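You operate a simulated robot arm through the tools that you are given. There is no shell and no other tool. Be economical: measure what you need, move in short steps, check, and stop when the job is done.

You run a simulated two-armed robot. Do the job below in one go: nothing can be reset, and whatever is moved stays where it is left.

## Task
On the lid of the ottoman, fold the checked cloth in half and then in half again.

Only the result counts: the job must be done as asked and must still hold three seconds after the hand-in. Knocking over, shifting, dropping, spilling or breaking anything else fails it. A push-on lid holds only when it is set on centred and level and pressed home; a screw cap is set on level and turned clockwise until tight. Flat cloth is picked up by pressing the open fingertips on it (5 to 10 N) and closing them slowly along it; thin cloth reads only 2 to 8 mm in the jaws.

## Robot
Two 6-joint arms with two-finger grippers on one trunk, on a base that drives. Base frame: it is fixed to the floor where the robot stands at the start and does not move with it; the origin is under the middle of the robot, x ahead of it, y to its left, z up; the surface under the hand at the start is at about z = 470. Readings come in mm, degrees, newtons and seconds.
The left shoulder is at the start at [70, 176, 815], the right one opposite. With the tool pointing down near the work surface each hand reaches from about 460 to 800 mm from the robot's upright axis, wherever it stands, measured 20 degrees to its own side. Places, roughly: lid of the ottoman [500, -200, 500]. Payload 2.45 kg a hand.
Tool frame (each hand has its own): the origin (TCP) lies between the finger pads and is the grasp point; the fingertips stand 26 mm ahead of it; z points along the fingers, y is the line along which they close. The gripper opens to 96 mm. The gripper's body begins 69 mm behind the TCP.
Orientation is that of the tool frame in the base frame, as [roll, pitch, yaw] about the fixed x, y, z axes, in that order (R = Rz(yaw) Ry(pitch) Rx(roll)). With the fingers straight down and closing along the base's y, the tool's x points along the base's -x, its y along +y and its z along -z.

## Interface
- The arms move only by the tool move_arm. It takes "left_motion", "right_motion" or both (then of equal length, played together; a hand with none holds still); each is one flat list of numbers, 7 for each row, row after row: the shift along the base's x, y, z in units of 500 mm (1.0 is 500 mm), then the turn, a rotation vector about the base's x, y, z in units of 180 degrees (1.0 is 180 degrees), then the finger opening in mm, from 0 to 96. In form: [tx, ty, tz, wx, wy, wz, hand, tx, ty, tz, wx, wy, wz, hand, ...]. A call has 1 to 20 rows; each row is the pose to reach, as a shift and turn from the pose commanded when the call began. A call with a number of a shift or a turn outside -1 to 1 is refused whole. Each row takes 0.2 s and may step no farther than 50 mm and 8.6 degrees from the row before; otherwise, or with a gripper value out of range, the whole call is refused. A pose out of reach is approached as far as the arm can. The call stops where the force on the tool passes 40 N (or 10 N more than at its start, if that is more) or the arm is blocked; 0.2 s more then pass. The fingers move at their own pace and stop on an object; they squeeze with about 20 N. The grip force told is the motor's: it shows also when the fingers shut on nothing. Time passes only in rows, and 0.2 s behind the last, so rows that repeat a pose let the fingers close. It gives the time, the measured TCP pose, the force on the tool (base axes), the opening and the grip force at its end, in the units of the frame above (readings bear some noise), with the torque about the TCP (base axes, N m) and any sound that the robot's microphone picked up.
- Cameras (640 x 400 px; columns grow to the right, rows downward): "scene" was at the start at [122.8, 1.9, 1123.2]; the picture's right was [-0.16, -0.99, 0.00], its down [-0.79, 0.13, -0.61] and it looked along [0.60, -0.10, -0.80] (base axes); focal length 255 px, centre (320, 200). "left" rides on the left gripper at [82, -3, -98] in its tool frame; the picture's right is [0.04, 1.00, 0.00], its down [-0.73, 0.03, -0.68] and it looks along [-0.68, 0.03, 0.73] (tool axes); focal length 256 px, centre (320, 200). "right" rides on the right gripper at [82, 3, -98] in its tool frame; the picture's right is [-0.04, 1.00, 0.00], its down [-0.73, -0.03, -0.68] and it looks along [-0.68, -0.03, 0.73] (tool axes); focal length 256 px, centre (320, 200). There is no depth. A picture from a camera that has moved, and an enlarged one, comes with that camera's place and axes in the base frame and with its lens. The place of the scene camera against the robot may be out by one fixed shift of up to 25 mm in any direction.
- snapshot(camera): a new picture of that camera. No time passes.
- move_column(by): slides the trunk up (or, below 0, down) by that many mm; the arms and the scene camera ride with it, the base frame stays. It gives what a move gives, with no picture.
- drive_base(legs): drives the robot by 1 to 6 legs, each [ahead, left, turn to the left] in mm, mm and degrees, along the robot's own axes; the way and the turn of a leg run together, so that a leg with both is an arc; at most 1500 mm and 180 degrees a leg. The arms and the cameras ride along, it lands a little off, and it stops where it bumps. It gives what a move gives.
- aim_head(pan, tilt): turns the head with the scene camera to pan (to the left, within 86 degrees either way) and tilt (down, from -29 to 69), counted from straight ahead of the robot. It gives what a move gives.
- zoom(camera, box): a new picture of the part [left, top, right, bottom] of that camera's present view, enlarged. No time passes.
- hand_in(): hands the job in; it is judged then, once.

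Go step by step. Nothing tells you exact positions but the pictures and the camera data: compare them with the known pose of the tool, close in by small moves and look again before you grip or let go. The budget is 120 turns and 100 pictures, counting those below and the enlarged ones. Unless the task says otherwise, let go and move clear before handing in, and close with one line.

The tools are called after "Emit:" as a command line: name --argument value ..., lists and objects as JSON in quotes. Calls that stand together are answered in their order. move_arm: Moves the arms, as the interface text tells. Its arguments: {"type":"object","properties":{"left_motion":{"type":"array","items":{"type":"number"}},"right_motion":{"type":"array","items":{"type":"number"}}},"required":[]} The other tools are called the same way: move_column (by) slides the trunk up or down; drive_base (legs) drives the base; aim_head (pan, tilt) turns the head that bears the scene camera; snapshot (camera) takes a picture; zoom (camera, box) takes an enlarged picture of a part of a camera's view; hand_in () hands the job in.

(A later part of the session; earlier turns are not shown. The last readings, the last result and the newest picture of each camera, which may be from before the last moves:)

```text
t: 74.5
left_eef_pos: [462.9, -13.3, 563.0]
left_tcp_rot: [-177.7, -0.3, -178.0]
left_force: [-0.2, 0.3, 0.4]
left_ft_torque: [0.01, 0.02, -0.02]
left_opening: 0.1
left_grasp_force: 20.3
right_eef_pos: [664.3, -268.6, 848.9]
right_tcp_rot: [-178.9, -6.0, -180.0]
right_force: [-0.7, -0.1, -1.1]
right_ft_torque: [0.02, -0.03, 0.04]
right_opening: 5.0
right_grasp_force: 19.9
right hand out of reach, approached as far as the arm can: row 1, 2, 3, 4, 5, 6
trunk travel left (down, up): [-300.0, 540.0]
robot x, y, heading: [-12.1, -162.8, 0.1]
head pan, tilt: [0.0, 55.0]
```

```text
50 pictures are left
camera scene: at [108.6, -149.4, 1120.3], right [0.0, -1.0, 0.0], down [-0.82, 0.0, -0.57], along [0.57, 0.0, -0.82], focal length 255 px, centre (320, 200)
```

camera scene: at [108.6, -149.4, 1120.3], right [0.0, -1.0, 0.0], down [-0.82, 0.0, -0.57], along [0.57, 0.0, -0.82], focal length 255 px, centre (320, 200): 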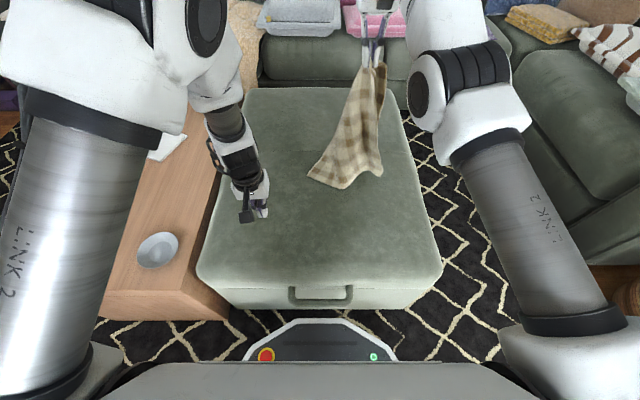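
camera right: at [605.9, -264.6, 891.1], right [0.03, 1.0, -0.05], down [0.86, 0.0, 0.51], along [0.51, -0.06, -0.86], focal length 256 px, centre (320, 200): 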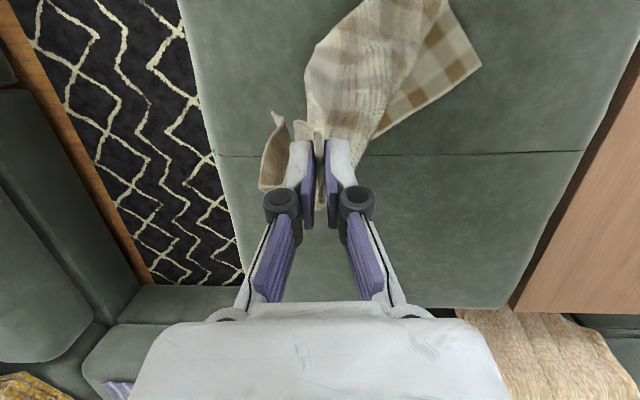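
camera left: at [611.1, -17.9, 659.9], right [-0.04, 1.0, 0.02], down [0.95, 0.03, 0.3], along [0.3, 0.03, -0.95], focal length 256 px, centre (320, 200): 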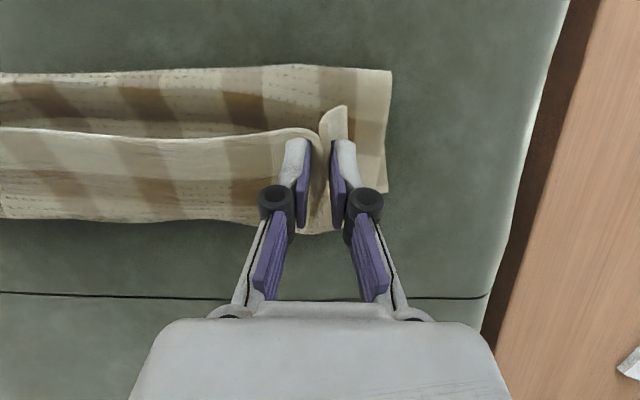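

The elbow flipped while outstretched. I extend the right arm forward and low so it straightens, tilt the tips back to force the elbow up, then come back in.

Emit:
move_arm --right_motion '[0.045, -0.02, -0.076, 0, 0.01, 0, 0, 0.09, -0.04, -0.152, 0, 0.02, 0, 0, 0.135, -0.06, -0.228, 0, 0.04, 0, 0, 0.18, -0.08, -0.304, 0, 0.06, 0, 0, 0.225, -0.1, -0.38, 0, 0.08, 0, 0, 0.27, -0.12, -0.44, 0, 0.1, 0, 0, 0.27, -0.12, -0.44, 0, 0.12, 0, 0, 0.19, -0.12, -0.44, 0, 0.12, 0, 0, 0.11, -0.12, -0.42, 0, 0.1, 0, 0, 0.03, -0.12, -0.4, 0, 0.06, 0, 0, -0.05, -0.12, -0.4, 0, 0.03, 0, 0, -0.13, -0.12, -0.4, 0, -0.02, 0, 0, -0.13, -0.12, -0.4, 0, -0.02, 0, 0]'

Emit:
snapshot --camera "scene"

```text
refused: row 12 steps farther than a row can; nothing moved
```

```text
49 pictures are left
camera scene: at [108.6, -149.4, 1120.3], right [0.0, -1.0, 0.0], down [-0.82, 0.0, -0.57], along [0.57, 0.0, -0.82], focal length 255 px, centre (320, 200)
```

scene: 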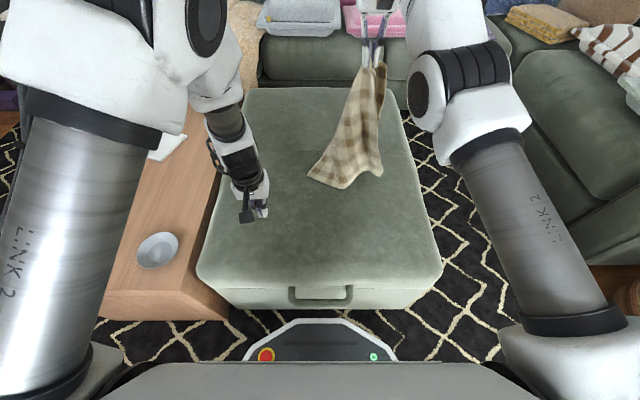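

One turn step was too big; I resend it corrected.

Emit:
move_arm --right_motion '[0.045, -0.02, -0.076, 0, 0.01, 0, 0, 0.09, -0.04, -0.152, 0, 0.02, 0, 0, 0.135, -0.06, -0.228, 0, 0.04, 0, 0, 0.18, -0.08, -0.304, 0, 0.06, 0, 0, 0.225, -0.1, -0.38, 0, 0.08, 0, 0, 0.27, -0.12, -0.44, 0, 0.1, 0, 0, 0.27, -0.12, -0.44, 0, 0.12, 0, 0, 0.19, -0.12, -0.44, 0, 0.12, 0, 0, 0.11, -0.12, -0.42, 0, 0.1, 0, 0, 0.03, -0.12, -0.4, 0, 0.06, 0, 0, -0.05, -0.12, -0.4, 0, 0.03, 0, 0, -0.13, -0.12, -0.4, 0, -0.01, 0, 0, -0.13, -0.12, -0.4, 0, -0.02, 0, 0]'

Emit:
snapshot --camera "scene"

```text
t: 77.3
left_eef_pos: [463.7, -12.9, 563.3]
left_tcp_rot: [-177.6, -0.4, -177.9]
left_force: [1.3, 0.2, 0.8]
left_ft_torque: [0.01, 0.02, -0.01]
left_opening: 0.3
left_grasp_force: 19.8
right_eef_pos: [598.0, -332.1, 644.9]
right_tcp_rot: [-178.8, -2.3, 180.0]
right_force: [0.1, 0.0, 0.3]
right_ft_torque: [0.03, 0.02, 0.01]
right_opening: 4.7
right_grasp_force: 19.8
right hand out of reach, approached as far as the arm can: row 1, 2, 3, 4, 5, 6, 7, 8, 9
trunk travel left (down, up): [-300.0, 540.0]
robot x, y, heading: [-13.3, -164.6, 0.2]
head pan, tilt: [0.0, 55.0]
```

```text
48 pictures are left
camera scene: at [108.9, -149.6, 1120.2], right [0.0, -1.0, 0.0], down [-0.82, 0.0, -0.57], along [0.57, 0.0, -0.82], focal length 255 px, centre (320, 200)
```

scene: 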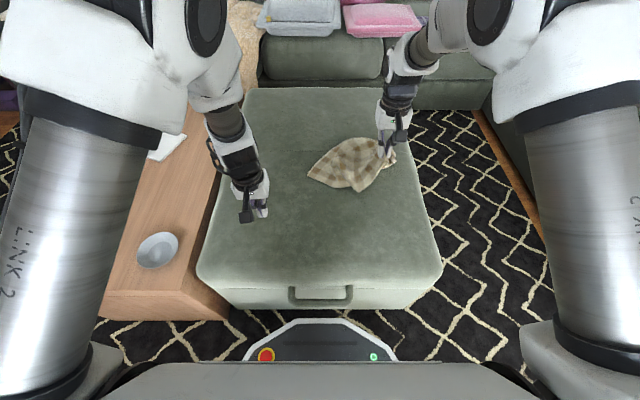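

The right elbow is up again, and it still holds its corner. I lift the cloth clear to see how it hangs, so that the left hand can take the neighbouring corner.

Emit:
move_arm --right_motion '[-0.02, 0, 0.09, 0, 0, 0, 0, -0.04, 0, 0.18, 0, 0, 0, 0, -0.06, 0, 0.26, 0, 0, 0, 0, -0.08, 0, 0.34, 0, 0, 0, 0, -0.08, 0, 0.34, 0, 0, 0, 0]'

Emit:
snapshot --camera "scene"

Emit:
snapshot --camera "left"

Emit:
snapshot --camera "right"

```text
t: 78.5
left_eef_pos: [463.8, -13.7, 563.0]
left_tcp_rot: [-177.7, -0.4, -177.8]
left_force: [-0.3, -0.3, -0.6]
left_ft_torque: [0.0, -0.01, -0.01]
left_opening: 0.0
left_grasp_force: 19.7
right_eef_pos: [557.7, -331.5, 816.0]
right_tcp_rot: [-178.8, -2.4, -179.9]
right_force: [0.1, 0.2, 0.0]
right_ft_torque: [0.01, 0.05, 0.05]
right_opening: 5.1
right_grasp_force: 20.2
trunk travel left (down, up): [-300.0, 540.0]
robot x, y, heading: [-15.1, -163.3, 0.2]
head pan, tilt: [0.0, 55.0]
```

```text
47 pictures are left
camera scene: at [108.9, -149.4, 1120.2], right [0.0, -1.0, 0.0], down [-0.82, 0.0, -0.57], along [0.57, 0.0, -0.82], focal length 255 px, centre (320, 200)
```

scene: 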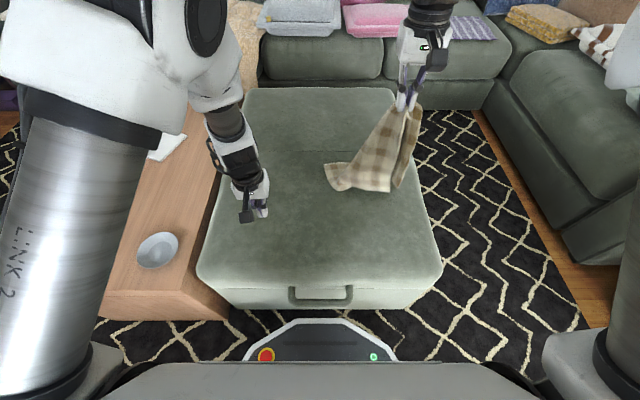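

```text
46 pictures are left
camera left: at [382.2, -16.8, 661.4], right [-0.08, 1.0, -0.04], down [0.74, 0.08, 0.67], along [0.67, 0.02, -0.74], focal length 256 px, centre (320, 200)
```

left: 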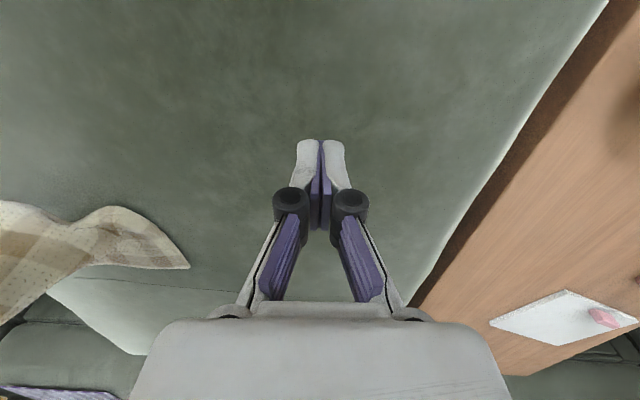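

```text
45 pictures are left
camera right: at [480.5, -325.9, 916.6], right [0.04, 1.0, -0.02], down [0.76, -0.01, 0.65], along [0.65, -0.04, -0.76], focal length 256 px, centre (320, 200)
```

right: 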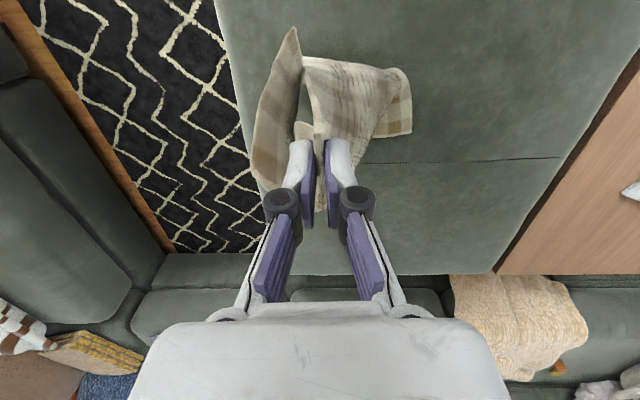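

Emit:
zoom --camera "scene" --box '[300, 70, 460, 210]'

Emit:
zoom --camera "right" --box '[230, 20, 430, 160]'

```text
2.86 times, centred on (380, 140) of scene
camera zoom: at [108.9, -149.4, 1120.2], right [0.0, -1.0, 0.0], down [-0.82, 0.0, -0.57], along [0.57, 0.0, -0.82], focal length 728 px, centre (149, 371)
```

zoom: 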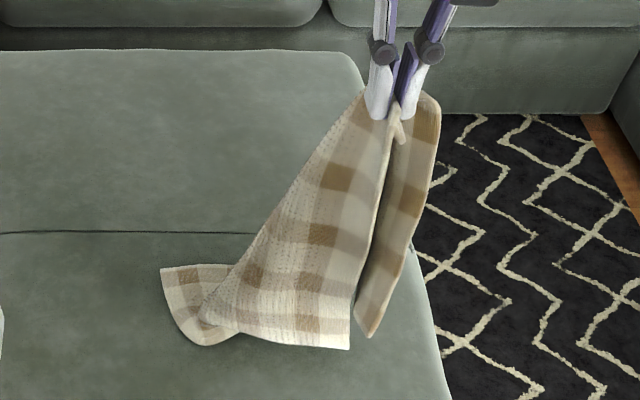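

```text
2.86 times, centred on (330, 90) of right
camera zoom: at [480.5, -325.9, 916.6], right [0.04, 1.0, -0.02], down [0.76, -0.01, 0.65], along [0.65, -0.04, -0.76], focal length 731 px, centre (291, 514)
```

zoom: 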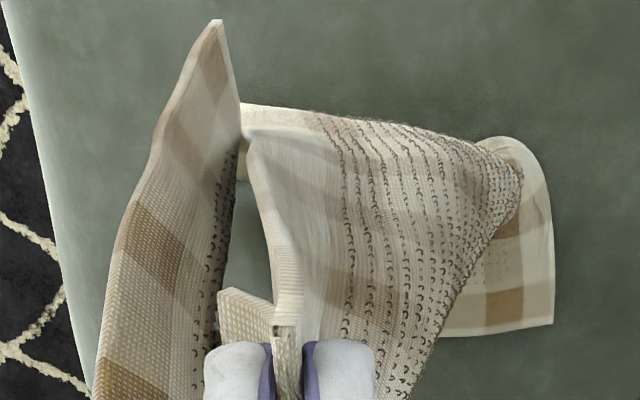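

Still ambiguous with part on the lid. I raise the trunk so the cloth hangs freely and look again.

Emit:
move_column --by 200

Emit:
snapshot --camera "scene"

Emit:
snapshot --camera "right"

Emit:
snapshot --camera "left"

```text
t: 80.7
left_eef_pos: [463.1, -13.6, 762.5]
left_tcp_rot: [-177.6, -0.4, -177.8]
left_force: [0.0, 0.9, 0.0]
left_ft_torque: [0.02, -0.03, 0.02]
left_opening: 0.2
left_grasp_force: 19.8
right_eef_pos: [559.8, -330.9, 1014.8]
right_tcp_rot: [-178.8, -2.3, -180.0]
right_force: [0.2, -0.1, -0.6]
right_ft_torque: [0.0, 0.03, 0.03]
right_opening: 4.5
right_grasp_force: 19.8
trunk travel left (down, up): [-500.0, 340.0]
robot x, y, heading: [-12.5, -163.5, 0.2]
head pan, tilt: [0.0, 55.0]
```

```text
42 pictures are left
camera scene: at [108.7, -149.4, 1320.2], right [0.0, -1.0, 0.0], down [-0.82, 0.0, -0.57], along [0.57, 0.0, -0.82], focal length 255 px, centre (320, 200)
```

scene: 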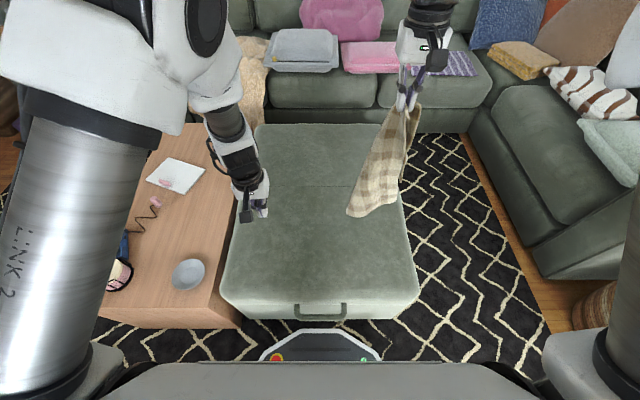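

```text
41 pictures are left
camera right: at [480.5, -325.9, 1116.3], right [0.04, 1.0, -0.02], down [0.76, -0.01, 0.65], along [0.65, -0.04, -0.76], focal length 256 px, centre (320, 200)
```

right: 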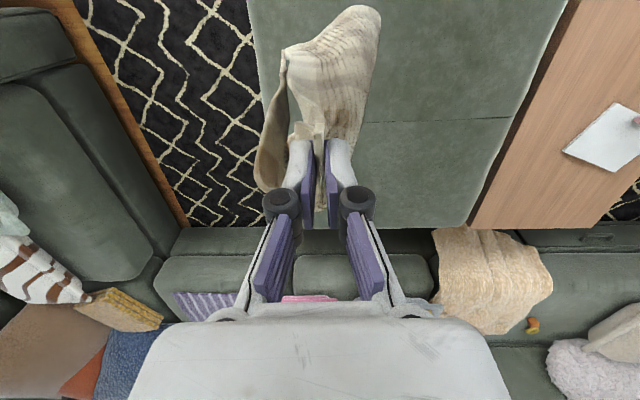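

```text
40 pictures are left
camera left: at [382.0, -16.8, 861.4], right [-0.08, 1.0, -0.04], down [0.74, 0.08, 0.67], along [0.67, 0.02, -0.74], focal length 256 px, centre (320, 200)
```

left: 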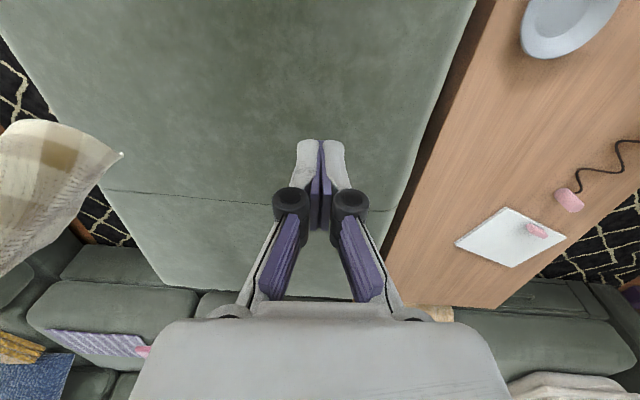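

Emit:
zoom --camera "scene" --box '[330, 80, 450, 230]'

Emit:
zoom --camera "right" --box '[240, 0, 400, 140]'

```text
2.67 times, centred on (390, 155) of scene
camera zoom: at [108.7, -149.4, 1320.2], right [0.0, -1.0, 0.0], down [-0.82, 0.0, -0.57], along [0.57, 0.0, -0.82], focal length 680 px, centre (133, 320)
```

zoom: 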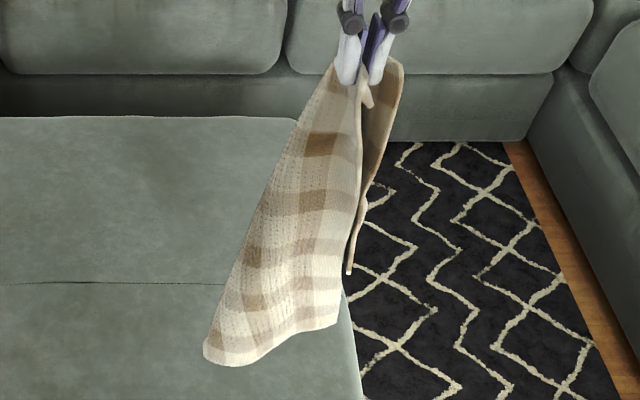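

```text
2.86 times, centred on (320, 70) of right
camera zoom: at [480.5, -325.9, 1116.3], right [0.04, 1.0, -0.02], down [0.76, -0.01, 0.65], along [0.65, -0.04, -0.76], focal length 731 px, centre (320, 571)
```

zoom: 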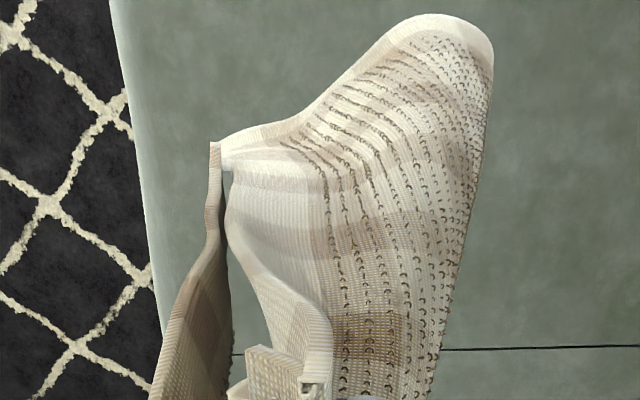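

The main panel hangs roughly in the y–z plane. I'll lay it down on the lid by lowering it so its bottom edge lands first, then drawing the hand back toward the robot.

Emit:
move_arm --right_motion '[0.04, 0.025, 0, 0, 0, 0, 0, 0.08, 0.05, 0, 0, 0, 0, 0, 0.08, 0.05, 0, 0, 0, 0, 0]' --left_motion '[-0.02, 0.06, 0, 0, 0, 0, 0, -0.02, 0.12, 0, 0, 0, 0, 0, -0.02, 0.16, 0, 0, 0, 0, 0]'

Emit:
move_column --by -150

Emit:
snapshot --camera "scene"

```text
t: 81.5
left_eef_pos: [451.8, 61.9, 762.8]
left_tcp_rot: [-179.9, 0.0, -180.0]
left_force: [-0.8, -0.8, -0.2]
left_ft_torque: [0.0, -0.03, 0.01]
left_opening: 0.2
left_grasp_force: 20.7
right_eef_pos: [597.3, -306.2, 1016.2]
right_tcp_rot: [-178.7, -2.3, 180.0]
right_force: [-0.7, -0.3, -1.3]
right_ft_torque: [-0.02, 0.0, 0.02]
right_opening: 5.1
right_grasp_force: 19.9
trunk travel left (down, up): [-500.0, 340.0]
robot x, y, heading: [-12.0, -163.7, 0.2]
head pan, tilt: [0.0, 55.0]
```

```text
t: 83.2
left_eef_pos: [450.4, 62.2, 611.3]
left_tcp_rot: [-179.9, 0.0, -180.0]
left_force: [0.2, 0.6, -0.4]
left_ft_torque: [0.04, -0.03, 0.02]
left_opening: 0.0
left_grasp_force: 19.6
right_eef_pos: [598.3, -305.3, 867.1]
right_tcp_rot: [-178.7, -2.4, -180.0]
right_force: [-0.2, -0.2, -1.0]
right_ft_torque: [-0.04, 0.02, 0.04]
right_opening: 5.2
right_grasp_force: 20.0
trunk travel left (down, up): [-350.0, 490.0]
robot x, y, heading: [-11.7, -166.2, -0.3]
head pan, tilt: [0.0, 55.0]
```

```text
37 pictures are left
camera scene: at [108.3, -149.4, 1170.4], right [0.0, -1.0, 0.0], down [-0.82, 0.0, -0.57], along [0.57, 0.0, -0.82], focal length 255 px, centre (320, 200)
```

scene: 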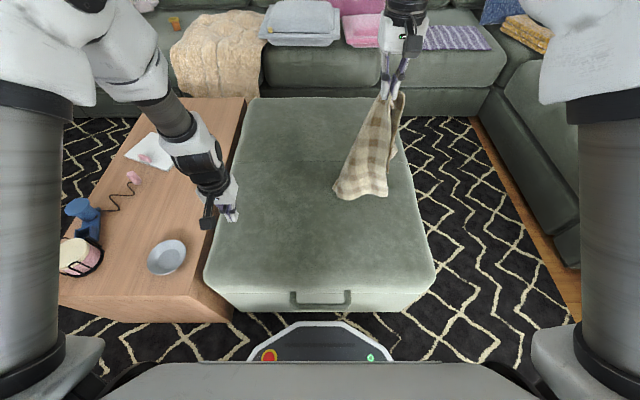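

Emit:
move_arm --right_motion '[-0.036, 0, -0.09, 0, 0, 0, 0, -0.072, 0, -0.18, 0, 0, 0, 0, -0.108, 0, -0.27, 0, 0, 0, 0, -0.144, 0, -0.36, 0, 0, 0, 0, -0.18, 0, -0.45, 0, 0, 0, 0, -0.216, 0, -0.54, 0, 0, 0, 0, -0.252, 0, -0.62, 0, 0, 0, 0, -0.252, 0, -0.62, 0, 0, 0, 0]'

Emit:
drive_base --legs '[[-90, 0, 0]]'

Emit:
snapshot --camera "scene"

Emit:
snapshot --camera "right"

```text
t: 85.0
left_eef_pos: [449.9, 61.8, 612.2]
left_tcp_rot: [-180.0, 0.0, 180.0]
left_force: [-0.2, 0.1, 0.0]
left_ft_torque: [-0.01, 0.02, -0.02]
left_opening: 0.0
left_grasp_force: 20.1
right_eef_pos: [472.6, -305.5, 554.1]
right_tcp_rot: [-178.7, -2.4, -179.9]
right_force: [0.1, 0.3, 0.4]
right_ft_torque: [0.02, -0.02, 0.02]
right_opening: 4.9
right_grasp_force: 19.6
trunk travel left (down, up): [-350.0, 490.0]
robot x, y, heading: [-12.6, -164.3, 0.4]
head pan, tilt: [0.0, 55.0]
```

```text
t: 86.1
left_eef_pos: [359.6, 61.9, 611.8]
left_tcp_rot: [-179.9, 0.1, 180.0]
left_force: [-0.4, 0.4, 0.6]
left_ft_torque: [0.03, -0.01, -0.01]
left_opening: 0.0
left_grasp_force: 20.2
right_eef_pos: [381.5, -304.6, 556.4]
right_tcp_rot: [-178.8, -2.3, 179.9]
right_force: [-0.8, -0.1, 0.2]
right_ft_torque: [-0.01, -0.01, 0.05]
right_opening: 5.1
right_grasp_force: 20.5
trunk travel left (down, up): [-350.0, 490.0]
robot x, y, heading: [-105.1, -163.2, 0.2]
head pan, tilt: [0.0, 55.0]
```

```text
36 pictures are left
camera scene: at [16.3, -149.5, 1170.5], right [0.0, -1.0, 0.0], down [-0.82, 0.0, -0.57], along [0.57, 0.0, -0.82], focal length 255 px, centre (320, 200)
```

scene: 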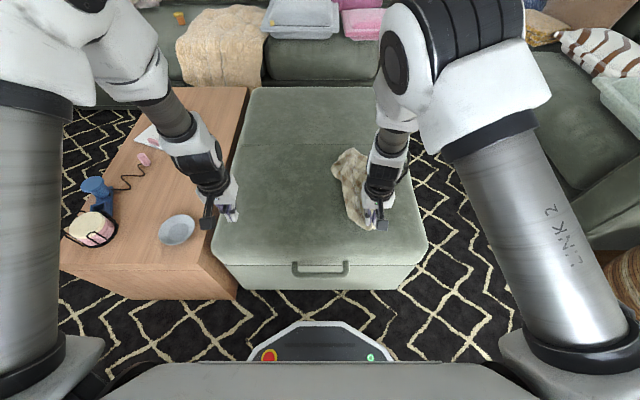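

```text
35 pictures are left
camera right: at [303.8, -299.9, 656.4], right [0.04, 1.0, -0.02], down [0.76, -0.02, 0.65], along [0.65, -0.04, -0.76], focal length 256 px, centre (320, 200)
```

right: 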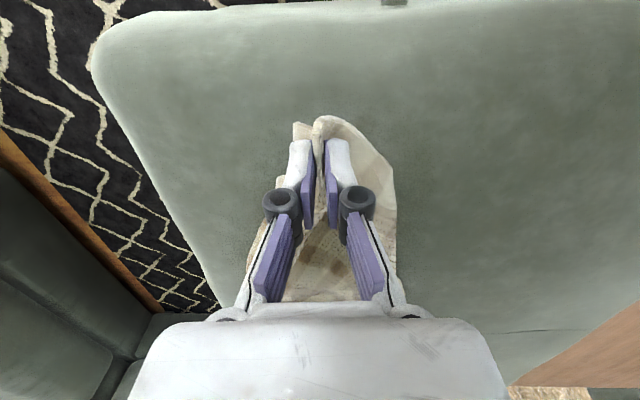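

The cloth lies trailing from the right hand. I lower the right hand and lift the left to get a good look from its camera.

Emit:
move_arm --right_motion '[0, 0, -0.05, 0, 0, 0, 0, 0, 0, -0.09, 0, 0, 0, 0, 0, 0, -0.09, 0, 0, 0, 0, 0, 0, -0.09, 0, 0, 0, 0]' --left_motion '[0.05, -0.03, 0.06, 0, 0, 0, 0, 0.1, -0.06, 0.12, 0, 0, 0, 0, 0.15, -0.1, 0.18, 0, 0, 0, 0, 0.2, -0.13, 0.22, 0, 0, 0, 0]'

Emit:
snapshot --camera "left"

Emit:
zoom --camera "scene" --box '[290, 120, 450, 250]'

```text
t: 87.1
left_eef_pos: [459.8, -2.1, 721.9]
left_tcp_rot: [-179.8, -0.1, -179.9]
left_force: [0.5, -0.8, 0.4]
left_ft_torque: [-0.02, 0.03, 0.03]
left_opening: 0.1
left_grasp_force: 20.2
right_eef_pos: [383.8, -305.3, 510.0]
right_tcp_rot: [-178.8, -2.4, -179.9]
right_force: [0.1, 0.7, 1.1]
right_ft_torque: [-0.01, 0.02, 0.03]
right_opening: 5.0
right_grasp_force: 19.9
trunk travel left (down, up): [-350.0, 490.0]
robot x, y, heading: [-104.9, -166.3, 0.1]
head pan, tilt: [0.0, 55.0]
```

```text
34 pictures are left
camera left: at [379.0, -7.4, 819.8], right [-0.04, 1.0, 0.0], down [0.73, 0.03, 0.68], along [0.68, 0.03, -0.74], focal length 256 px, centre (320, 200)
```

left: 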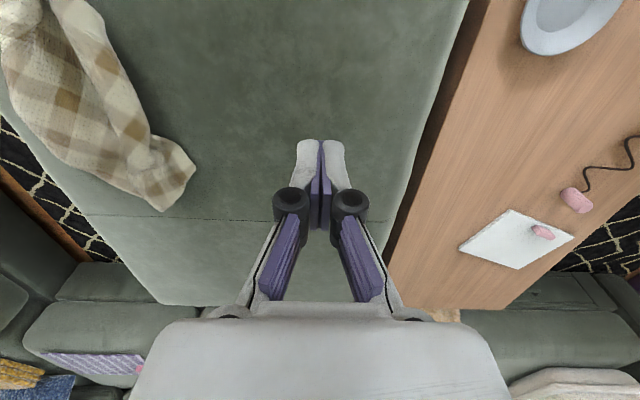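

```text
3.08 times, centred on (370, 185) of scene
camera zoom: at [18.1, -149.5, 1170.2], right [0.0, -1.0, 0.0], down [-0.82, 0.0, -0.57], along [0.57, 0.0, -0.82], focal length 784 px, centre (166, 246)
```

zoom: 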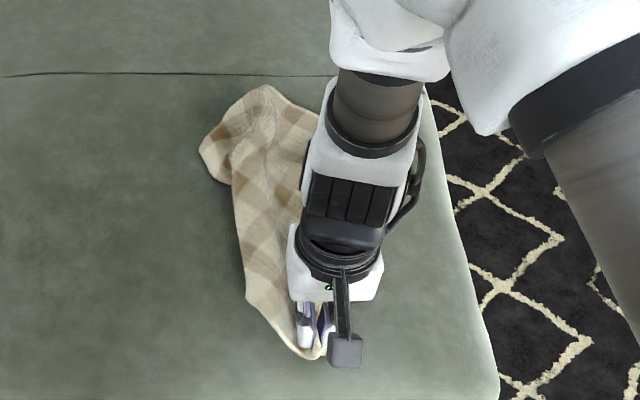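

Emit:
zoom --camera "left" --box '[0, 0, 220, 220]'

```text
1.82 times, centred on (110, 110) of left
camera zoom: at [379.0, -7.4, 819.8], right [-0.04, 1.0, 0.0], down [0.73, 0.03, 0.68], along [0.68, 0.03, -0.74], focal length 465 px, centre (702, 364)
```

zoom: 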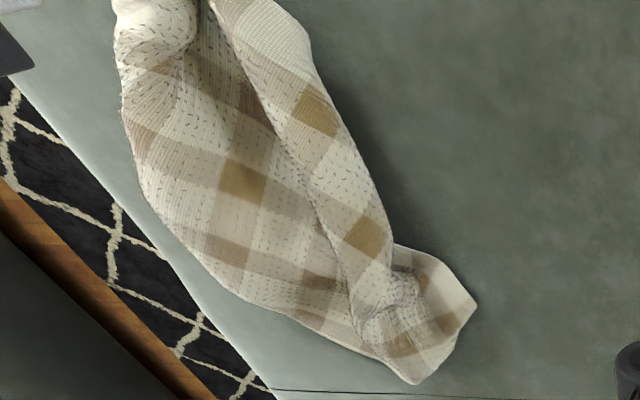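

The far end shows a free corner near (631, −201). I shift the base right so the left hand can reach it, keeping the right hand's hold.

Emit:
drive_base --legs '[[40, -95, 0]]'

Emit:
move_arm --left_motion '[0.06, -0.02, -0.06, 0, 0, 0, 40, 0.14, -0.04, -0.1, 0, 0, 0, 60, 0.2, -0.06, -0.16, 0, 0, 0, 60, 0.24, -0.12, -0.2, 0, 0, 0, 60, 0.24, -0.18, -0.22, 0, 0, 0, 60, 0.24, -0.18, -0.22, 0, 0, 0, 60]'

Emit:
snapshot --camera "left"

```text
t: 88.3
left_eef_pos: [501.1, -98.8, 721.6]
left_tcp_rot: [-179.9, -0.1, -179.9]
left_force: [0.9, -0.3, 0.3]
left_ft_torque: [0.04, 0.02, 0.02]
left_opening: 0.2
left_grasp_force: 19.9
right_eef_pos: [423.4, -402.1, 508.7]
right_tcp_rot: [-178.9, -2.3, 179.9]
right_force: [0.0, 0.5, -0.4]
right_ft_torque: [0.0, 0.02, 0.01]
right_opening: 5.0
right_grasp_force: 19.4
trunk travel left (down, up): [-350.0, 490.0]
robot x, y, heading: [-62.7, -259.4, -0.2]
head pan, tilt: [0.0, 55.0]
```

```text
t: 89.7
left_eef_pos: [619.6, -188.5, 612.6]
left_tcp_rot: [-179.9, -0.1, 180.0]
left_force: [-0.1, -0.5, 1.1]
left_ft_torque: [-0.01, 0.0, 0.01]
left_opening: 60.3
left_grasp_force: 0.0
right_eef_pos: [423.1, -399.7, 509.3]
right_tcp_rot: [-178.8, -2.4, 180.0]
right_force: [-0.2, 0.3, 0.3]
right_ft_torque: [-0.04, 0.01, 0.03]
right_opening: 4.9
right_grasp_force: 20.1
trunk travel left (down, up): [-350.0, 490.0]
robot x, y, heading: [-59.9, -260.5, 0.0]
head pan, tilt: [0.0, 55.0]
```

```text
31 pictures are left
camera left: at [538.8, -192.9, 710.3], right [-0.04, 1.0, 0.0], down [0.73, 0.03, 0.68], along [0.68, 0.03, -0.73], focal length 256 px, centre (320, 200)
```

left: 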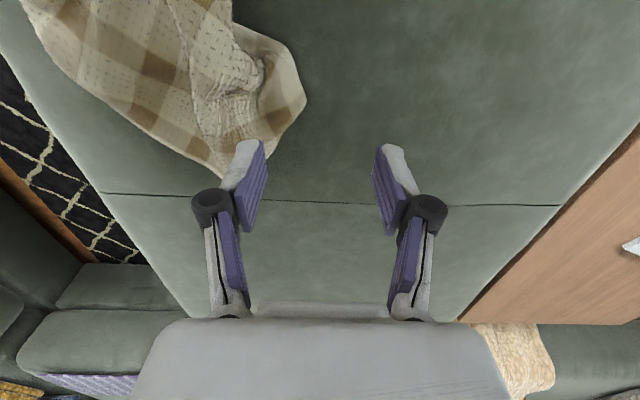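

Corner P is at about (632, −203), pointing left. I'll turn the left hand 90° to close along x and pinch that corner from both sides.

Emit:
move_arm --left_motion '[0.004, -0.01, -0.02, 0, 0, 0.045, 60, 0.008, -0.02, -0.04, 0, 0, 0.09, 60, 0.012, -0.03, -0.06, 0, 0, 0.135, 60, 0.016, -0.04, -0.08, 0, 0, 0.18, 60, 0.02, -0.05, -0.1, 0, 0, 0.225, 60, 0.024, -0.058, -0.12, 0, 0, 0.27, 60, 0.028, -0.064, -0.14, 0, 0, 0.315, 60, 0.028, -0.066, -0.15, 0, 0, 0.36, 60, 0.028, -0.066, -0.16, 0, 0, 0.405, 60, 0.028, -0.066, -0.17, 0, 0, 0.45, 60, 0.028, -0.066, -0.18, 0, 0, 0.495, 60, 0.028, -0.066, -0.18, 0, 0, 0.5, 60]'

Emit:
snapshot --camera "left"

```text
t: 92.3
left_eef_pos: [634.9, -221.7, 521.4]
left_tcp_rot: [-179.9, 0.0, -89.9]
left_force: [0.0, 0.9, 0.0]
left_ft_torque: [0.02, 0.05, -0.02]
left_opening: 60.0
left_grasp_force: 0.0
right_eef_pos: [423.3, -401.9, 509.8]
right_tcp_rot: [-178.8, -2.3, -180.0]
right_force: [-0.2, 0.9, 0.1]
right_ft_torque: [-0.01, -0.02, 0.03]
right_opening: 4.9
right_grasp_force: 19.7
trunk travel left (down, up): [-350.0, 490.0]
robot x, y, heading: [-65.3, -259.1, -0.1]
head pan, tilt: [0.0, 55.0]
```

```text
30 pictures are left
camera left: at [638.0, -304.2, 619.6], right [-1.0, -0.04, 0.0], down [-0.03, 0.73, 0.68], along [-0.03, 0.68, -0.73], focal length 256 px, centre (320, 200)
```

left: 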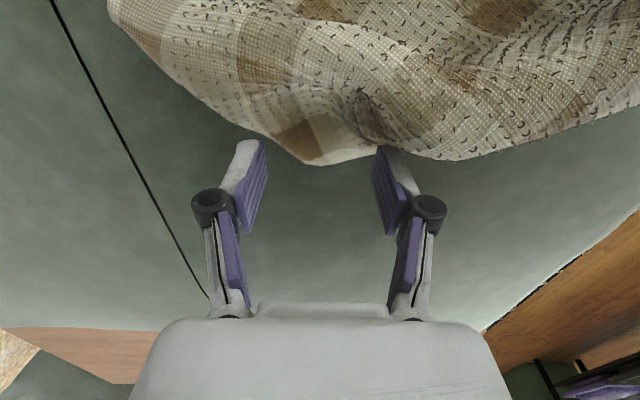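

Corner P lies right between the fingers. I lower to contact.

Emit:
move_arm --left_motion '[0.004, -0.012, -0.02, 0, 0, 0, 60, 0.004, -0.012, -0.036, 0, 0, 0, 60, 0.004, -0.012, -0.044, 0, 0, 0, 60, 0.004, -0.012, -0.05, 0, 0, 0, 60]'

```text
t: 93.3
left_eef_pos: [636.7, -227.0, 498.3]
left_tcp_rot: [-179.8, 0.1, -90.1]
left_force: [-1.0, 0.3, 6.9]
left_ft_torque: [-0.04, 0.03, 0.01]
left_opening: 61.6
left_grasp_force: 0.0
right_eef_pos: [422.0, -401.4, 511.3]
right_tcp_rot: [-178.8, -2.3, -180.0]
right_force: [0.7, -0.3, -1.0]
right_ft_torque: [0.01, -0.01, 0.03]
right_opening: 5.2
right_grasp_force: 20.3
trunk travel left (down, up): [-350.0, 490.0]
robot x, y, heading: [-60.9, -259.1, 0.3]
head pan, tilt: [0.0, 55.0]
```

Emit:
move_arm --left_motion '[0, 0, 0, 0, 0, 0, 56, 0, 0, 0, 0, 0, 0, 52, 0, 0, 0.001, 0, 0, 0, 48, 0, 0, 0.002, 0, 0, 0, 44, 0, 0, 0.003, 0, 0, 0, 40, 0, 0, 0.004, 0, 0, 0, 36, 0, 0, 0.005, 0, 0, 0, 32, 0, 0, 0.006, 0, 0, 0, 28, 0, 0, 0.006, 0, 0, 0, 24, 0, 0, 0.007, 0, 0, 0, 20, 0, 0, 0.007, 0, 0, 0, 16, 0, 0, 0.007, 0, 0, 0, 12, 0, 0, 0.007, 0, 0, 0, 8, 0, 0, 0.007, 0, 0, 0, 4, 0, 0, 0.007, 0, 0, 0, 0, 0, 0, 0.007, 0, 0, 0, 0]'

Emit:
snapshot --camera "left"

```text
t: 96.7
left_eef_pos: [636.0, -227.1, 501.9]
left_tcp_rot: [-179.8, -0.1, -90.0]
left_force: [-5.4, 4.8, 18.2]
left_ft_torque: [0.09, 0.15, 0.02]
left_opening: 8.8
left_grasp_force: 20.3
right_eef_pos: [421.1, -400.7, 511.3]
right_tcp_rot: [-178.8, -2.2, -180.0]
right_force: [0.2, 1.2, -0.3]
right_ft_torque: [-0.02, 0.03, 0.02]
right_opening: 4.9
right_grasp_force: 20.1
trunk travel left (down, up): [-350.0, 490.0]
robot x, y, heading: [-64.0, -258.6, -0.1]
head pan, tilt: [0.0, 55.0]
```

```text
29 pictures are left
camera left: at [638.1, -310.1, 599.8], right [-1.0, -0.04, 0.0], down [-0.03, 0.73, 0.68], along [-0.02, 0.68, -0.73], focal length 256 px, centre (320, 200)
```

left: 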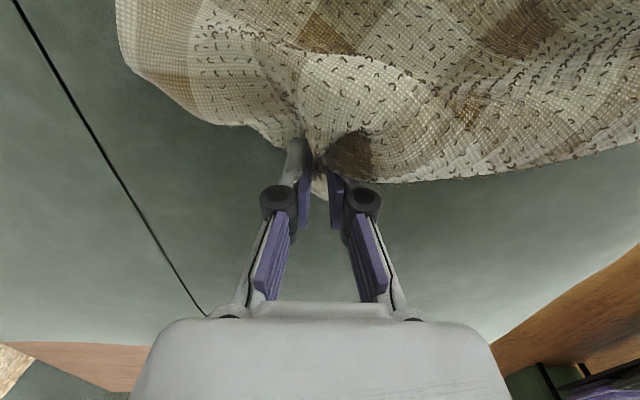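

Left has the corner (8.8 mm in the jaws). I raise the trunk so the cloth hangs between both hands, then spread them.

Emit:
move_column --by 270

Emit:
move_arm --left_motion '[-0.04, 0.05, 0, 0, 0, 0, 0, -0.08, 0.1, 0, 0, 0, 0, 0, -0.12, 0.15, 0, 0, 0, 0, 0, -0.16, 0.18, 0, 0, 0, 0, 0, -0.2, 0.2, 0, 0, 0, 0, 0, -0.2, 0.2, 0, 0, 0, 0, 0]' --right_motion '[0.04, 0, 0, 0, 0, 0, 0, 0.08, 0, 0, 0, 0, 0, 0, 0.12, 0, 0, 0, 0, 0, 0, 0.16, 0, 0, 0, 0, 0, 0, 0.2, 0, 0, 0, 0, 0, 0, 0.2, 0, 0, 0, 0, 0, 0]'

Emit:
snapshot --camera "scene"

```text
t: 99.4
left_eef_pos: [636.9, -227.3, 768.7]
left_tcp_rot: [-179.8, 0.0, -90.1]
left_force: [-0.1, -0.4, -0.5]
left_ft_torque: [0.04, -0.02, 0.02]
left_opening: 6.9
left_grasp_force: 20.0
right_eef_pos: [422.5, -402.1, 778.8]
right_tcp_rot: [-178.8, -2.5, -179.9]
right_force: [-0.5, -0.3, 0.3]
right_ft_torque: [0.02, 0.0, 0.02]
right_opening: 5.1
right_grasp_force: 20.0
trunk travel left (down, up): [-620.0, 220.0]
robot x, y, heading: [-60.6, -259.7, -0.0]
head pan, tilt: [0.0, 55.0]
```

```text
t: 100.8
left_eef_pos: [537.2, -127.4, 769.6]
left_tcp_rot: [-179.8, 0.1, -90.0]
left_force: [0.1, 0.0, 0.0]
left_ft_torque: [0.01, 0.04, -0.02]
left_opening: 6.3
left_grasp_force: 20.0
right_eef_pos: [522.8, -401.7, 781.3]
right_tcp_rot: [-178.8, -2.4, 179.9]
right_force: [-0.5, 0.5, 0.0]
right_ft_torque: [0.01, 0.02, 0.01]
right_opening: 5.0
right_grasp_force: 20.1
trunk travel left (down, up): [-620.0, 220.0]
robot x, y, heading: [-63.4, -259.8, 0.1]
head pan, tilt: [0.0, 55.0]
```

```text
28 pictures are left
camera scene: at [58.2, -245.0, 1440.3], right [0.0, -1.0, 0.0], down [-0.82, 0.0, -0.57], along [0.57, 0.0, -0.82], focal length 255 px, centre (320, 200)
```

scene: 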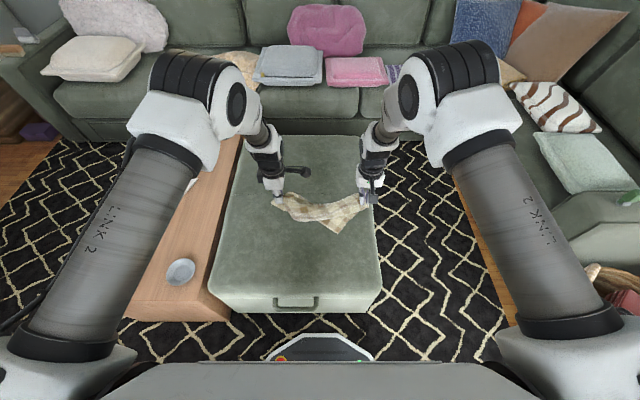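

Cloth hangs between the hands. I spread further, watching the pull, to learn which corners these are.

Emit:
move_arm --left_motion '[0, 0.04, 0, 0, 0, 0, 0, 0, 0.08, 0, 0, 0, 0, 0, 0, 0.12, 0, 0, 0, 0, 0, 0, 0.15, 0, 0, 0, 0, 0, 0, 0.15, 0, 0, 0, 0, 0]'

Emit:
zoom --camera "scene" --box '[220, 150, 400, 260]'

```text
t: 102.0
left_eef_pos: [537.9, -53.0, 770.4]
left_tcp_rot: [-180.0, 0.1, -90.0]
left_force: [0.4, -2.3, -1.1]
left_ft_torque: [0.01, 0.03, 0.02]
left_opening: 6.5
left_grasp_force: 19.3
right_eef_pos: [522.4, -401.1, 780.0]
right_tcp_rot: [-178.9, -2.4, 180.0]
right_force: [0.2, 2.2, 1.2]
right_ft_torque: [0.06, -0.01, 0.07]
right_opening: 5.0
right_grasp_force: 20.3
trunk travel left (down, up): [-620.0, 220.0]
robot x, y, heading: [-65.5, -258.6, -0.0]
head pan, tilt: [0.0, 55.0]
```

```text
3.56 times, centred on (310, 205) of scene
camera zoom: at [58.3, -245.6, 1440.3], right [0.0, -1.0, 0.0], down [-0.82, 0.0, -0.57], along [0.57, 0.0, -0.82], focal length 907 px, centre (356, 182)
```

zoom: 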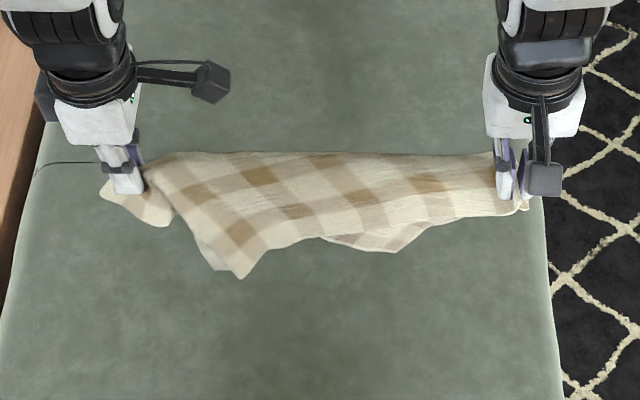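

Emit:
move_arm --left_motion '[0, 0.02, 0, 0, 0, 0, 0, 0, 0.04, 0, 0, 0, 0, 0, 0, 0.06, 0, 0, 0, 0, 0, 0, 0.08, 0, 0, 0, 0, 0]'

```text
t: 103.0
left_eef_pos: [537.7, -12.4, 768.8]
left_tcp_rot: [-179.9, 0.1, -90.1]
left_force: [-0.4, -3.1, -0.3]
left_ft_torque: [-0.02, 0.03, 0.0]
left_opening: 6.1
left_grasp_force: 20.6
right_eef_pos: [523.9, -402.1, 779.4]
right_tcp_rot: [-178.8, -2.3, 180.0]
right_force: [0.0, 3.4, -1.1]
right_ft_torque: [0.09, 0.03, 0.06]
right_opening: 5.4
right_grasp_force: 20.2
trunk travel left (down, up): [-620.0, 220.0]
robot x, y, heading: [-64.1, -262.1, 0.0]
head pan, tilt: [0.0, 55.0]
```

The span reached 390 mm with little pull, so the hands hold a diagonal (near-right and far-left). I'll lay it down with the hands moving away, so that the free near-left corner ends on top, toward the robot, for the left hand to take.

Emit:
move_arm --left_motion '[-0.05, 0.02, 0, 0, 0, 0, 0, -0.1, 0.04, 0, 0, 0, 0, 0, -0.1, 0.04, 0, 0, 0, 0, 0]' --right_motion '[-0.04, 0, -0.01, 0, 0, 0, 0, -0.07, 0, -0.02, 0, 0, 0, 0, -0.07, 0, -0.02, 0, 0, 0, 0]'

Emit:
move_column --by -130

Emit:
snapshot --camera "scene"

```text
t: 103.8
left_eef_pos: [488.5, 7.1, 770.0]
left_tcp_rot: [-179.9, 0.1, -90.2]
left_force: [0.2, -9.8, -0.3]
left_ft_torque: [-0.19, 0.05, -0.01]
left_opening: 6.0
left_grasp_force: 19.9
right_eef_pos: [487.9, -401.6, 770.2]
right_tcp_rot: [-178.9, -2.3, -180.0]
right_force: [0.2, 10.8, -0.7]
right_ft_torque: [0.26, -0.01, 0.12]
right_opening: 5.2
right_grasp_force: 20.1
trunk travel left (down, up): [-620.0, 220.0]
robot x, y, heading: [-59.7, -261.5, 0.2]
head pan, tilt: [0.0, 55.0]
```

```text
t: 105.4
left_eef_pos: [488.2, 7.1, 640.3]
left_tcp_rot: [-179.9, 0.0, -90.0]
left_force: [0.1, -9.8, 0.2]
left_ft_torque: [-0.18, 0.08, -0.01]
left_opening: 5.8
left_grasp_force: 20.2
right_eef_pos: [488.5, -401.4, 640.2]
right_tcp_rot: [-178.8, -2.3, -180.0]
right_force: [-0.7, 10.1, -0.3]
right_ft_torque: [0.26, -0.01, 0.17]
right_opening: 4.9
right_grasp_force: 19.5
trunk travel left (down, up): [-490.0, 350.0]
robot x, y, heading: [-65.0, -260.5, 0.0]
head pan, tilt: [0.0, 55.0]
```

```text
26 pictures are left
camera scene: at [57.9, -245.0, 1310.4], right [0.0, -1.0, 0.0], down [-0.82, 0.0, -0.57], along [0.57, 0.0, -0.82], focal length 255 px, centre (320, 200)
```

scene: 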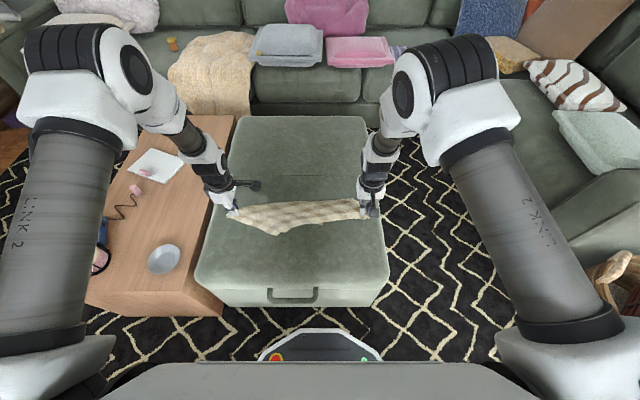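

Emit:
zoom --camera "scene" --box '[215, 170, 395, 260]'

```text
3.56 times, centred on (305, 215) of scene
camera zoom: at [57.9, -245.0, 1310.4], right [0.0, -1.0, 0.0], down [-0.82, 0.0, -0.57], along [0.57, 0.0, -0.82], focal length 907 px, centre (373, 147)
```

zoom: 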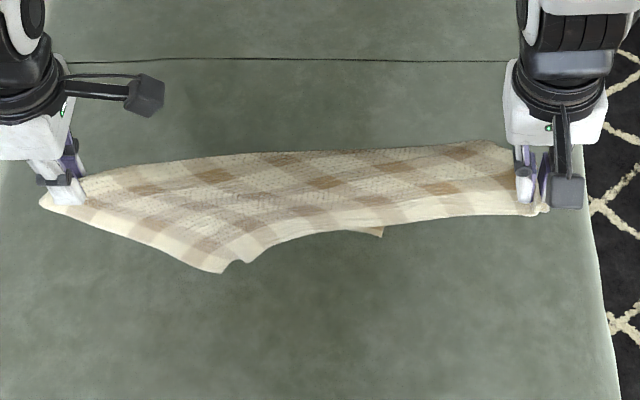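

The corner touching down in front at about (485, −105) is the near-left one. I now lay the cloth by moving the hands forward while lowering.

Emit:
move_arm --left_motion '[0.05, -0.01, -0.02, 0, 0, 0, 0, 0.1, -0.02, -0.04, 0, 0, 0, 0, 0.14, -0.02, -0.06, 0, 0, 0, 0, 0.18, -0.02, -0.08, 0, 0, 0, 0]' --right_motion '[0.05, 0, -0.02, 0, 0, 0, 0, 0.1, 0, -0.04, 0, 0, 0, 0, 0.14, 0, -0.06, 0, 0, 0, 0, 0.18, 0, -0.08, 0, 0, 0, 0]'

Emit:
drive_base --legs '[[60, 0, 0]]'

Emit:
move_column --by -60

Emit:
move_arm --left_motion '[0.04, 0, -0.01, 0, 0, 0, 0, 0.08, 0, -0.03, 0, 0, 0, 0, 0.08, 0, -0.05, 0, 0, 0, 0]' --right_motion '[0.04, 0, -0.01, 0, 0, 0, 0, 0.08, 0, -0.03, 0, 0, 0, 0, 0.08, 0, -0.05, 0, 0, 0, 0]'

Emit:
snapshot --camera "scene"

```text
t: 106.4
left_eef_pos: [577.3, -3.3, 599.1]
left_tcp_rot: [180.0, 0.0, -89.9]
left_force: [0.7, -6.3, -0.2]
left_ft_torque: [-0.09, 0.01, -0.01]
left_opening: 5.9
left_grasp_force: 20.2
right_eef_pos: [577.7, -401.0, 599.7]
right_tcp_rot: [-178.8, -2.5, 180.0]
right_force: [-0.4, 6.4, 0.6]
right_ft_torque: [0.14, 0.02, 0.11]
right_opening: 4.7
right_grasp_force: 19.7
trunk travel left (down, up): [-490.0, 350.0]
robot x, y, heading: [-62.5, -253.9, 0.1]
head pan, tilt: [0.0, 55.0]
```

```text
t: 107.4
left_eef_pos: [639.1, -1.8, 598.7]
left_tcp_rot: [180.0, -0.1, -90.0]
left_force: [0.6, -6.3, -0.5]
left_ft_torque: [-0.09, 0.0, -0.01]
left_opening: 5.9
left_grasp_force: 20.1
right_eef_pos: [640.0, -399.9, 599.0]
right_tcp_rot: [-178.8, -2.4, -180.0]
right_force: [0.6, 5.7, 0.3]
right_ft_torque: [0.14, 0.02, 0.1]
right_opening: 5.0
right_grasp_force: 19.7
trunk travel left (down, up): [-490.0, 350.0]
robot x, y, heading: [1.8, -260.8, -0.1]
head pan, tilt: [0.0, 55.0]
```

```text
t: 108.4
left_eef_pos: [638.1, -2.7, 537.9]
left_tcp_rot: [-179.9, -0.1, -90.0]
left_force: [-0.1, -6.0, 0.1]
left_ft_torque: [-0.09, 0.0, 0.02]
left_opening: 5.9
left_grasp_force: 19.7
right_eef_pos: [638.3, -400.6, 540.3]
right_tcp_rot: [-178.8, -2.3, 180.0]
right_force: [-0.5, 5.1, 0.1]
right_ft_torque: [0.13, 0.03, 0.1]
right_opening: 4.9
right_grasp_force: 19.9
trunk travel left (down, up): [-430.0, 410.0]
robot x, y, heading: [-2.9, -254.2, 0.2]
head pan, tilt: [0.0, 55.0]
```

```text
t: 109.2
left_eef_pos: [678.6, -2.6, 515.1]
left_tcp_rot: [-179.8, 0.0, -90.0]
left_force: [0.5, -4.8, 1.9]
left_ft_torque: [-0.08, 0.01, 0.01]
left_opening: 5.9
left_grasp_force: 20.0
right_eef_pos: [678.0, -400.1, 516.4]
right_tcp_rot: [-178.8, -2.2, 179.9]
right_force: [0.2, 5.4, 2.2]
right_ft_torque: [0.12, -0.07, 0.03]
right_opening: 5.0
right_grasp_force: 19.5
trunk travel left (down, up): [-430.0, 410.0]
robot x, y, heading: [-2.4, -257.6, 0.1]
head pan, tilt: [0.0, 55.0]
```

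```text
24 pictures are left
camera scene: at [118.5, -244.9, 1250.6], right [0.0, -1.0, 0.0], down [-0.82, 0.0, -0.57], along [0.57, 0.0, -0.82], focal length 255 px, centre (320, 200)
```

scene: 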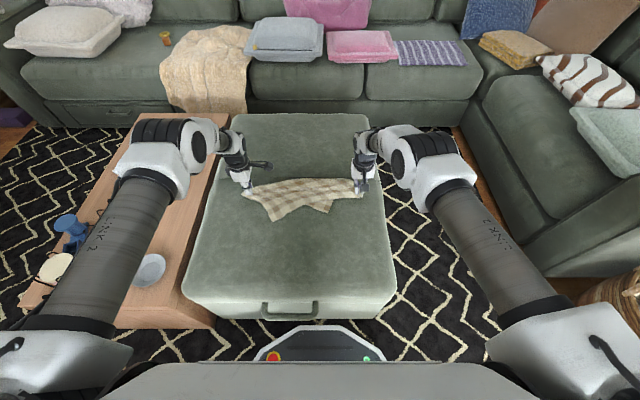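

Now both free corners are visible; the near-left one is at about (572, −90). The left hand lets go, rises, and moves over that corner with its fingers closing along y.

Emit:
move_arm --left_motion '[0, 0, -0.02, 0, 0, 0, 0, 0, 0, -0.02, 0, 0, 0, 40, 0, 0, 0, 0, 0, 0, 40, 0, 0, 0.06, 0, 0, 0, 40, 0, 0, 0.12, 0, 0, 0, 50, -0.04, -0.04, 0.16, 0, 0, -0.045, 60, -0.08, -0.08, 0.16, 0, 0, -0.09, 60, -0.12, -0.12, 0.16, 0, 0, -0.135, 60, -0.15, -0.15, 0.16, 0, 0, -0.18, 60, -0.176, -0.178, 0.16, 0, 0, -0.225, 60, -0.176, -0.178, 0.15, 0, 0, -0.27, 60, -0.176, -0.178, 0.14, 0, 0, -0.315, 60, -0.176, -0.178, 0.13, 0, 0, -0.36, 60, -0.176, -0.178, 0.12, 0, 0, -0.405, 60, -0.176, -0.178, 0.11, 0, 0, -0.45, 60, -0.176, -0.178, 0.1, 0, 0, -0.495, 60, -0.176, -0.178, 0.1, 0, 0, -0.5, 60]'

Emit:
snapshot --camera "left"

```text
t: 112.8
left_eef_pos: [590.4, -91.4, 565.6]
left_tcp_rot: [-179.9, 0.0, 179.9]
left_force: [-0.7, 0.3, 0.6]
left_ft_torque: [0.03, -0.02, 0.0]
left_opening: 60.2
left_grasp_force: 0.0
right_eef_pos: [677.3, -401.1, 515.7]
right_tcp_rot: [-178.8, -2.4, 180.0]
right_force: [-0.3, 0.2, 2.1]
right_ft_torque: [-0.02, -0.04, -0.01]
right_opening: 4.9
right_grasp_force: 20.1
trunk travel left (down, up): [-430.0, 410.0]
robot x, y, heading: [-0.8, -257.1, 0.3]
head pan, tilt: [0.0, 55.0]
```

```text
23 pictures are left
camera left: at [508.1, -95.1, 663.8], right [-0.04, 1.0, 0.0], down [0.73, 0.03, 0.68], along [0.68, 0.02, -0.73], focal length 256 px, centre (320, 200)
```

left: 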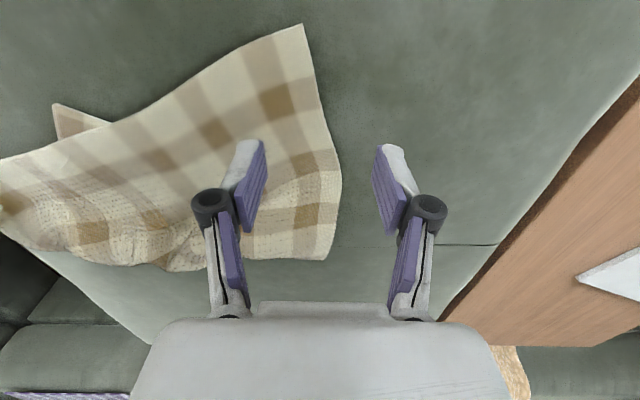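

Very good view: the near-left corner is at about (537, −106), with the far-right corner folded underneath. I position the left hand just inside this corner.

Emit:
move_arm --left_motion '[-0.02, -0.04, -0.04, 0, 0, 0, 50, -0.04, -0.094, -0.08, 0, 0, 0, 50, -0.04, -0.094, -0.12, 0, 0, 0, 50, -0.04, -0.094, -0.13, 0, 0, 0, 50, -0.04, -0.094, -0.134, 0, 0, 0, 50]'

Emit:
snapshot --camera "left"

```text
t: 114.0
left_eef_pos: [569.2, -137.5, 498.4]
left_tcp_rot: [-179.9, 0.0, 179.9]
left_force: [-1.3, -0.7, 2.7]
left_ft_torque: [-0.01, -0.02, 0.0]
left_opening: 50.1
left_grasp_force: 0.2
right_eef_pos: [678.3, -400.4, 515.8]
right_tcp_rot: [-178.7, -2.2, 180.0]
right_force: [0.6, 0.1, 2.4]
right_ft_torque: [0.03, -0.05, -0.01]
right_opening: 5.0
right_grasp_force: 20.2
trunk travel left (down, up): [-430.0, 410.0]
robot x, y, heading: [-4.0, -261.2, -0.1]
head pan, tilt: [0.0, 55.0]
```

```text
22 pictures are left
camera left: at [487.5, -142.7, 596.7], right [-0.04, 1.0, 0.0], down [0.73, 0.03, 0.68], along [0.68, 0.03, -0.73], focal length 256 px, centre (320, 200)
```

left: 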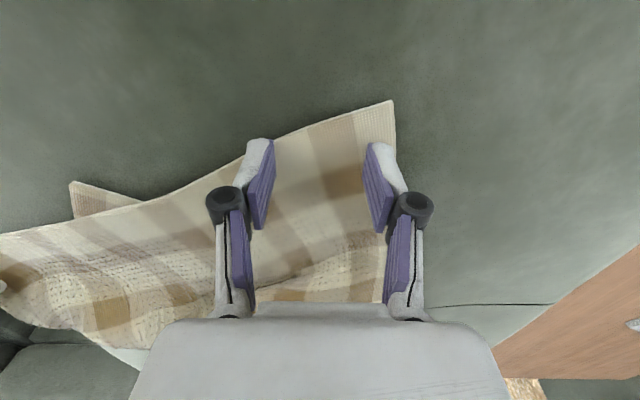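

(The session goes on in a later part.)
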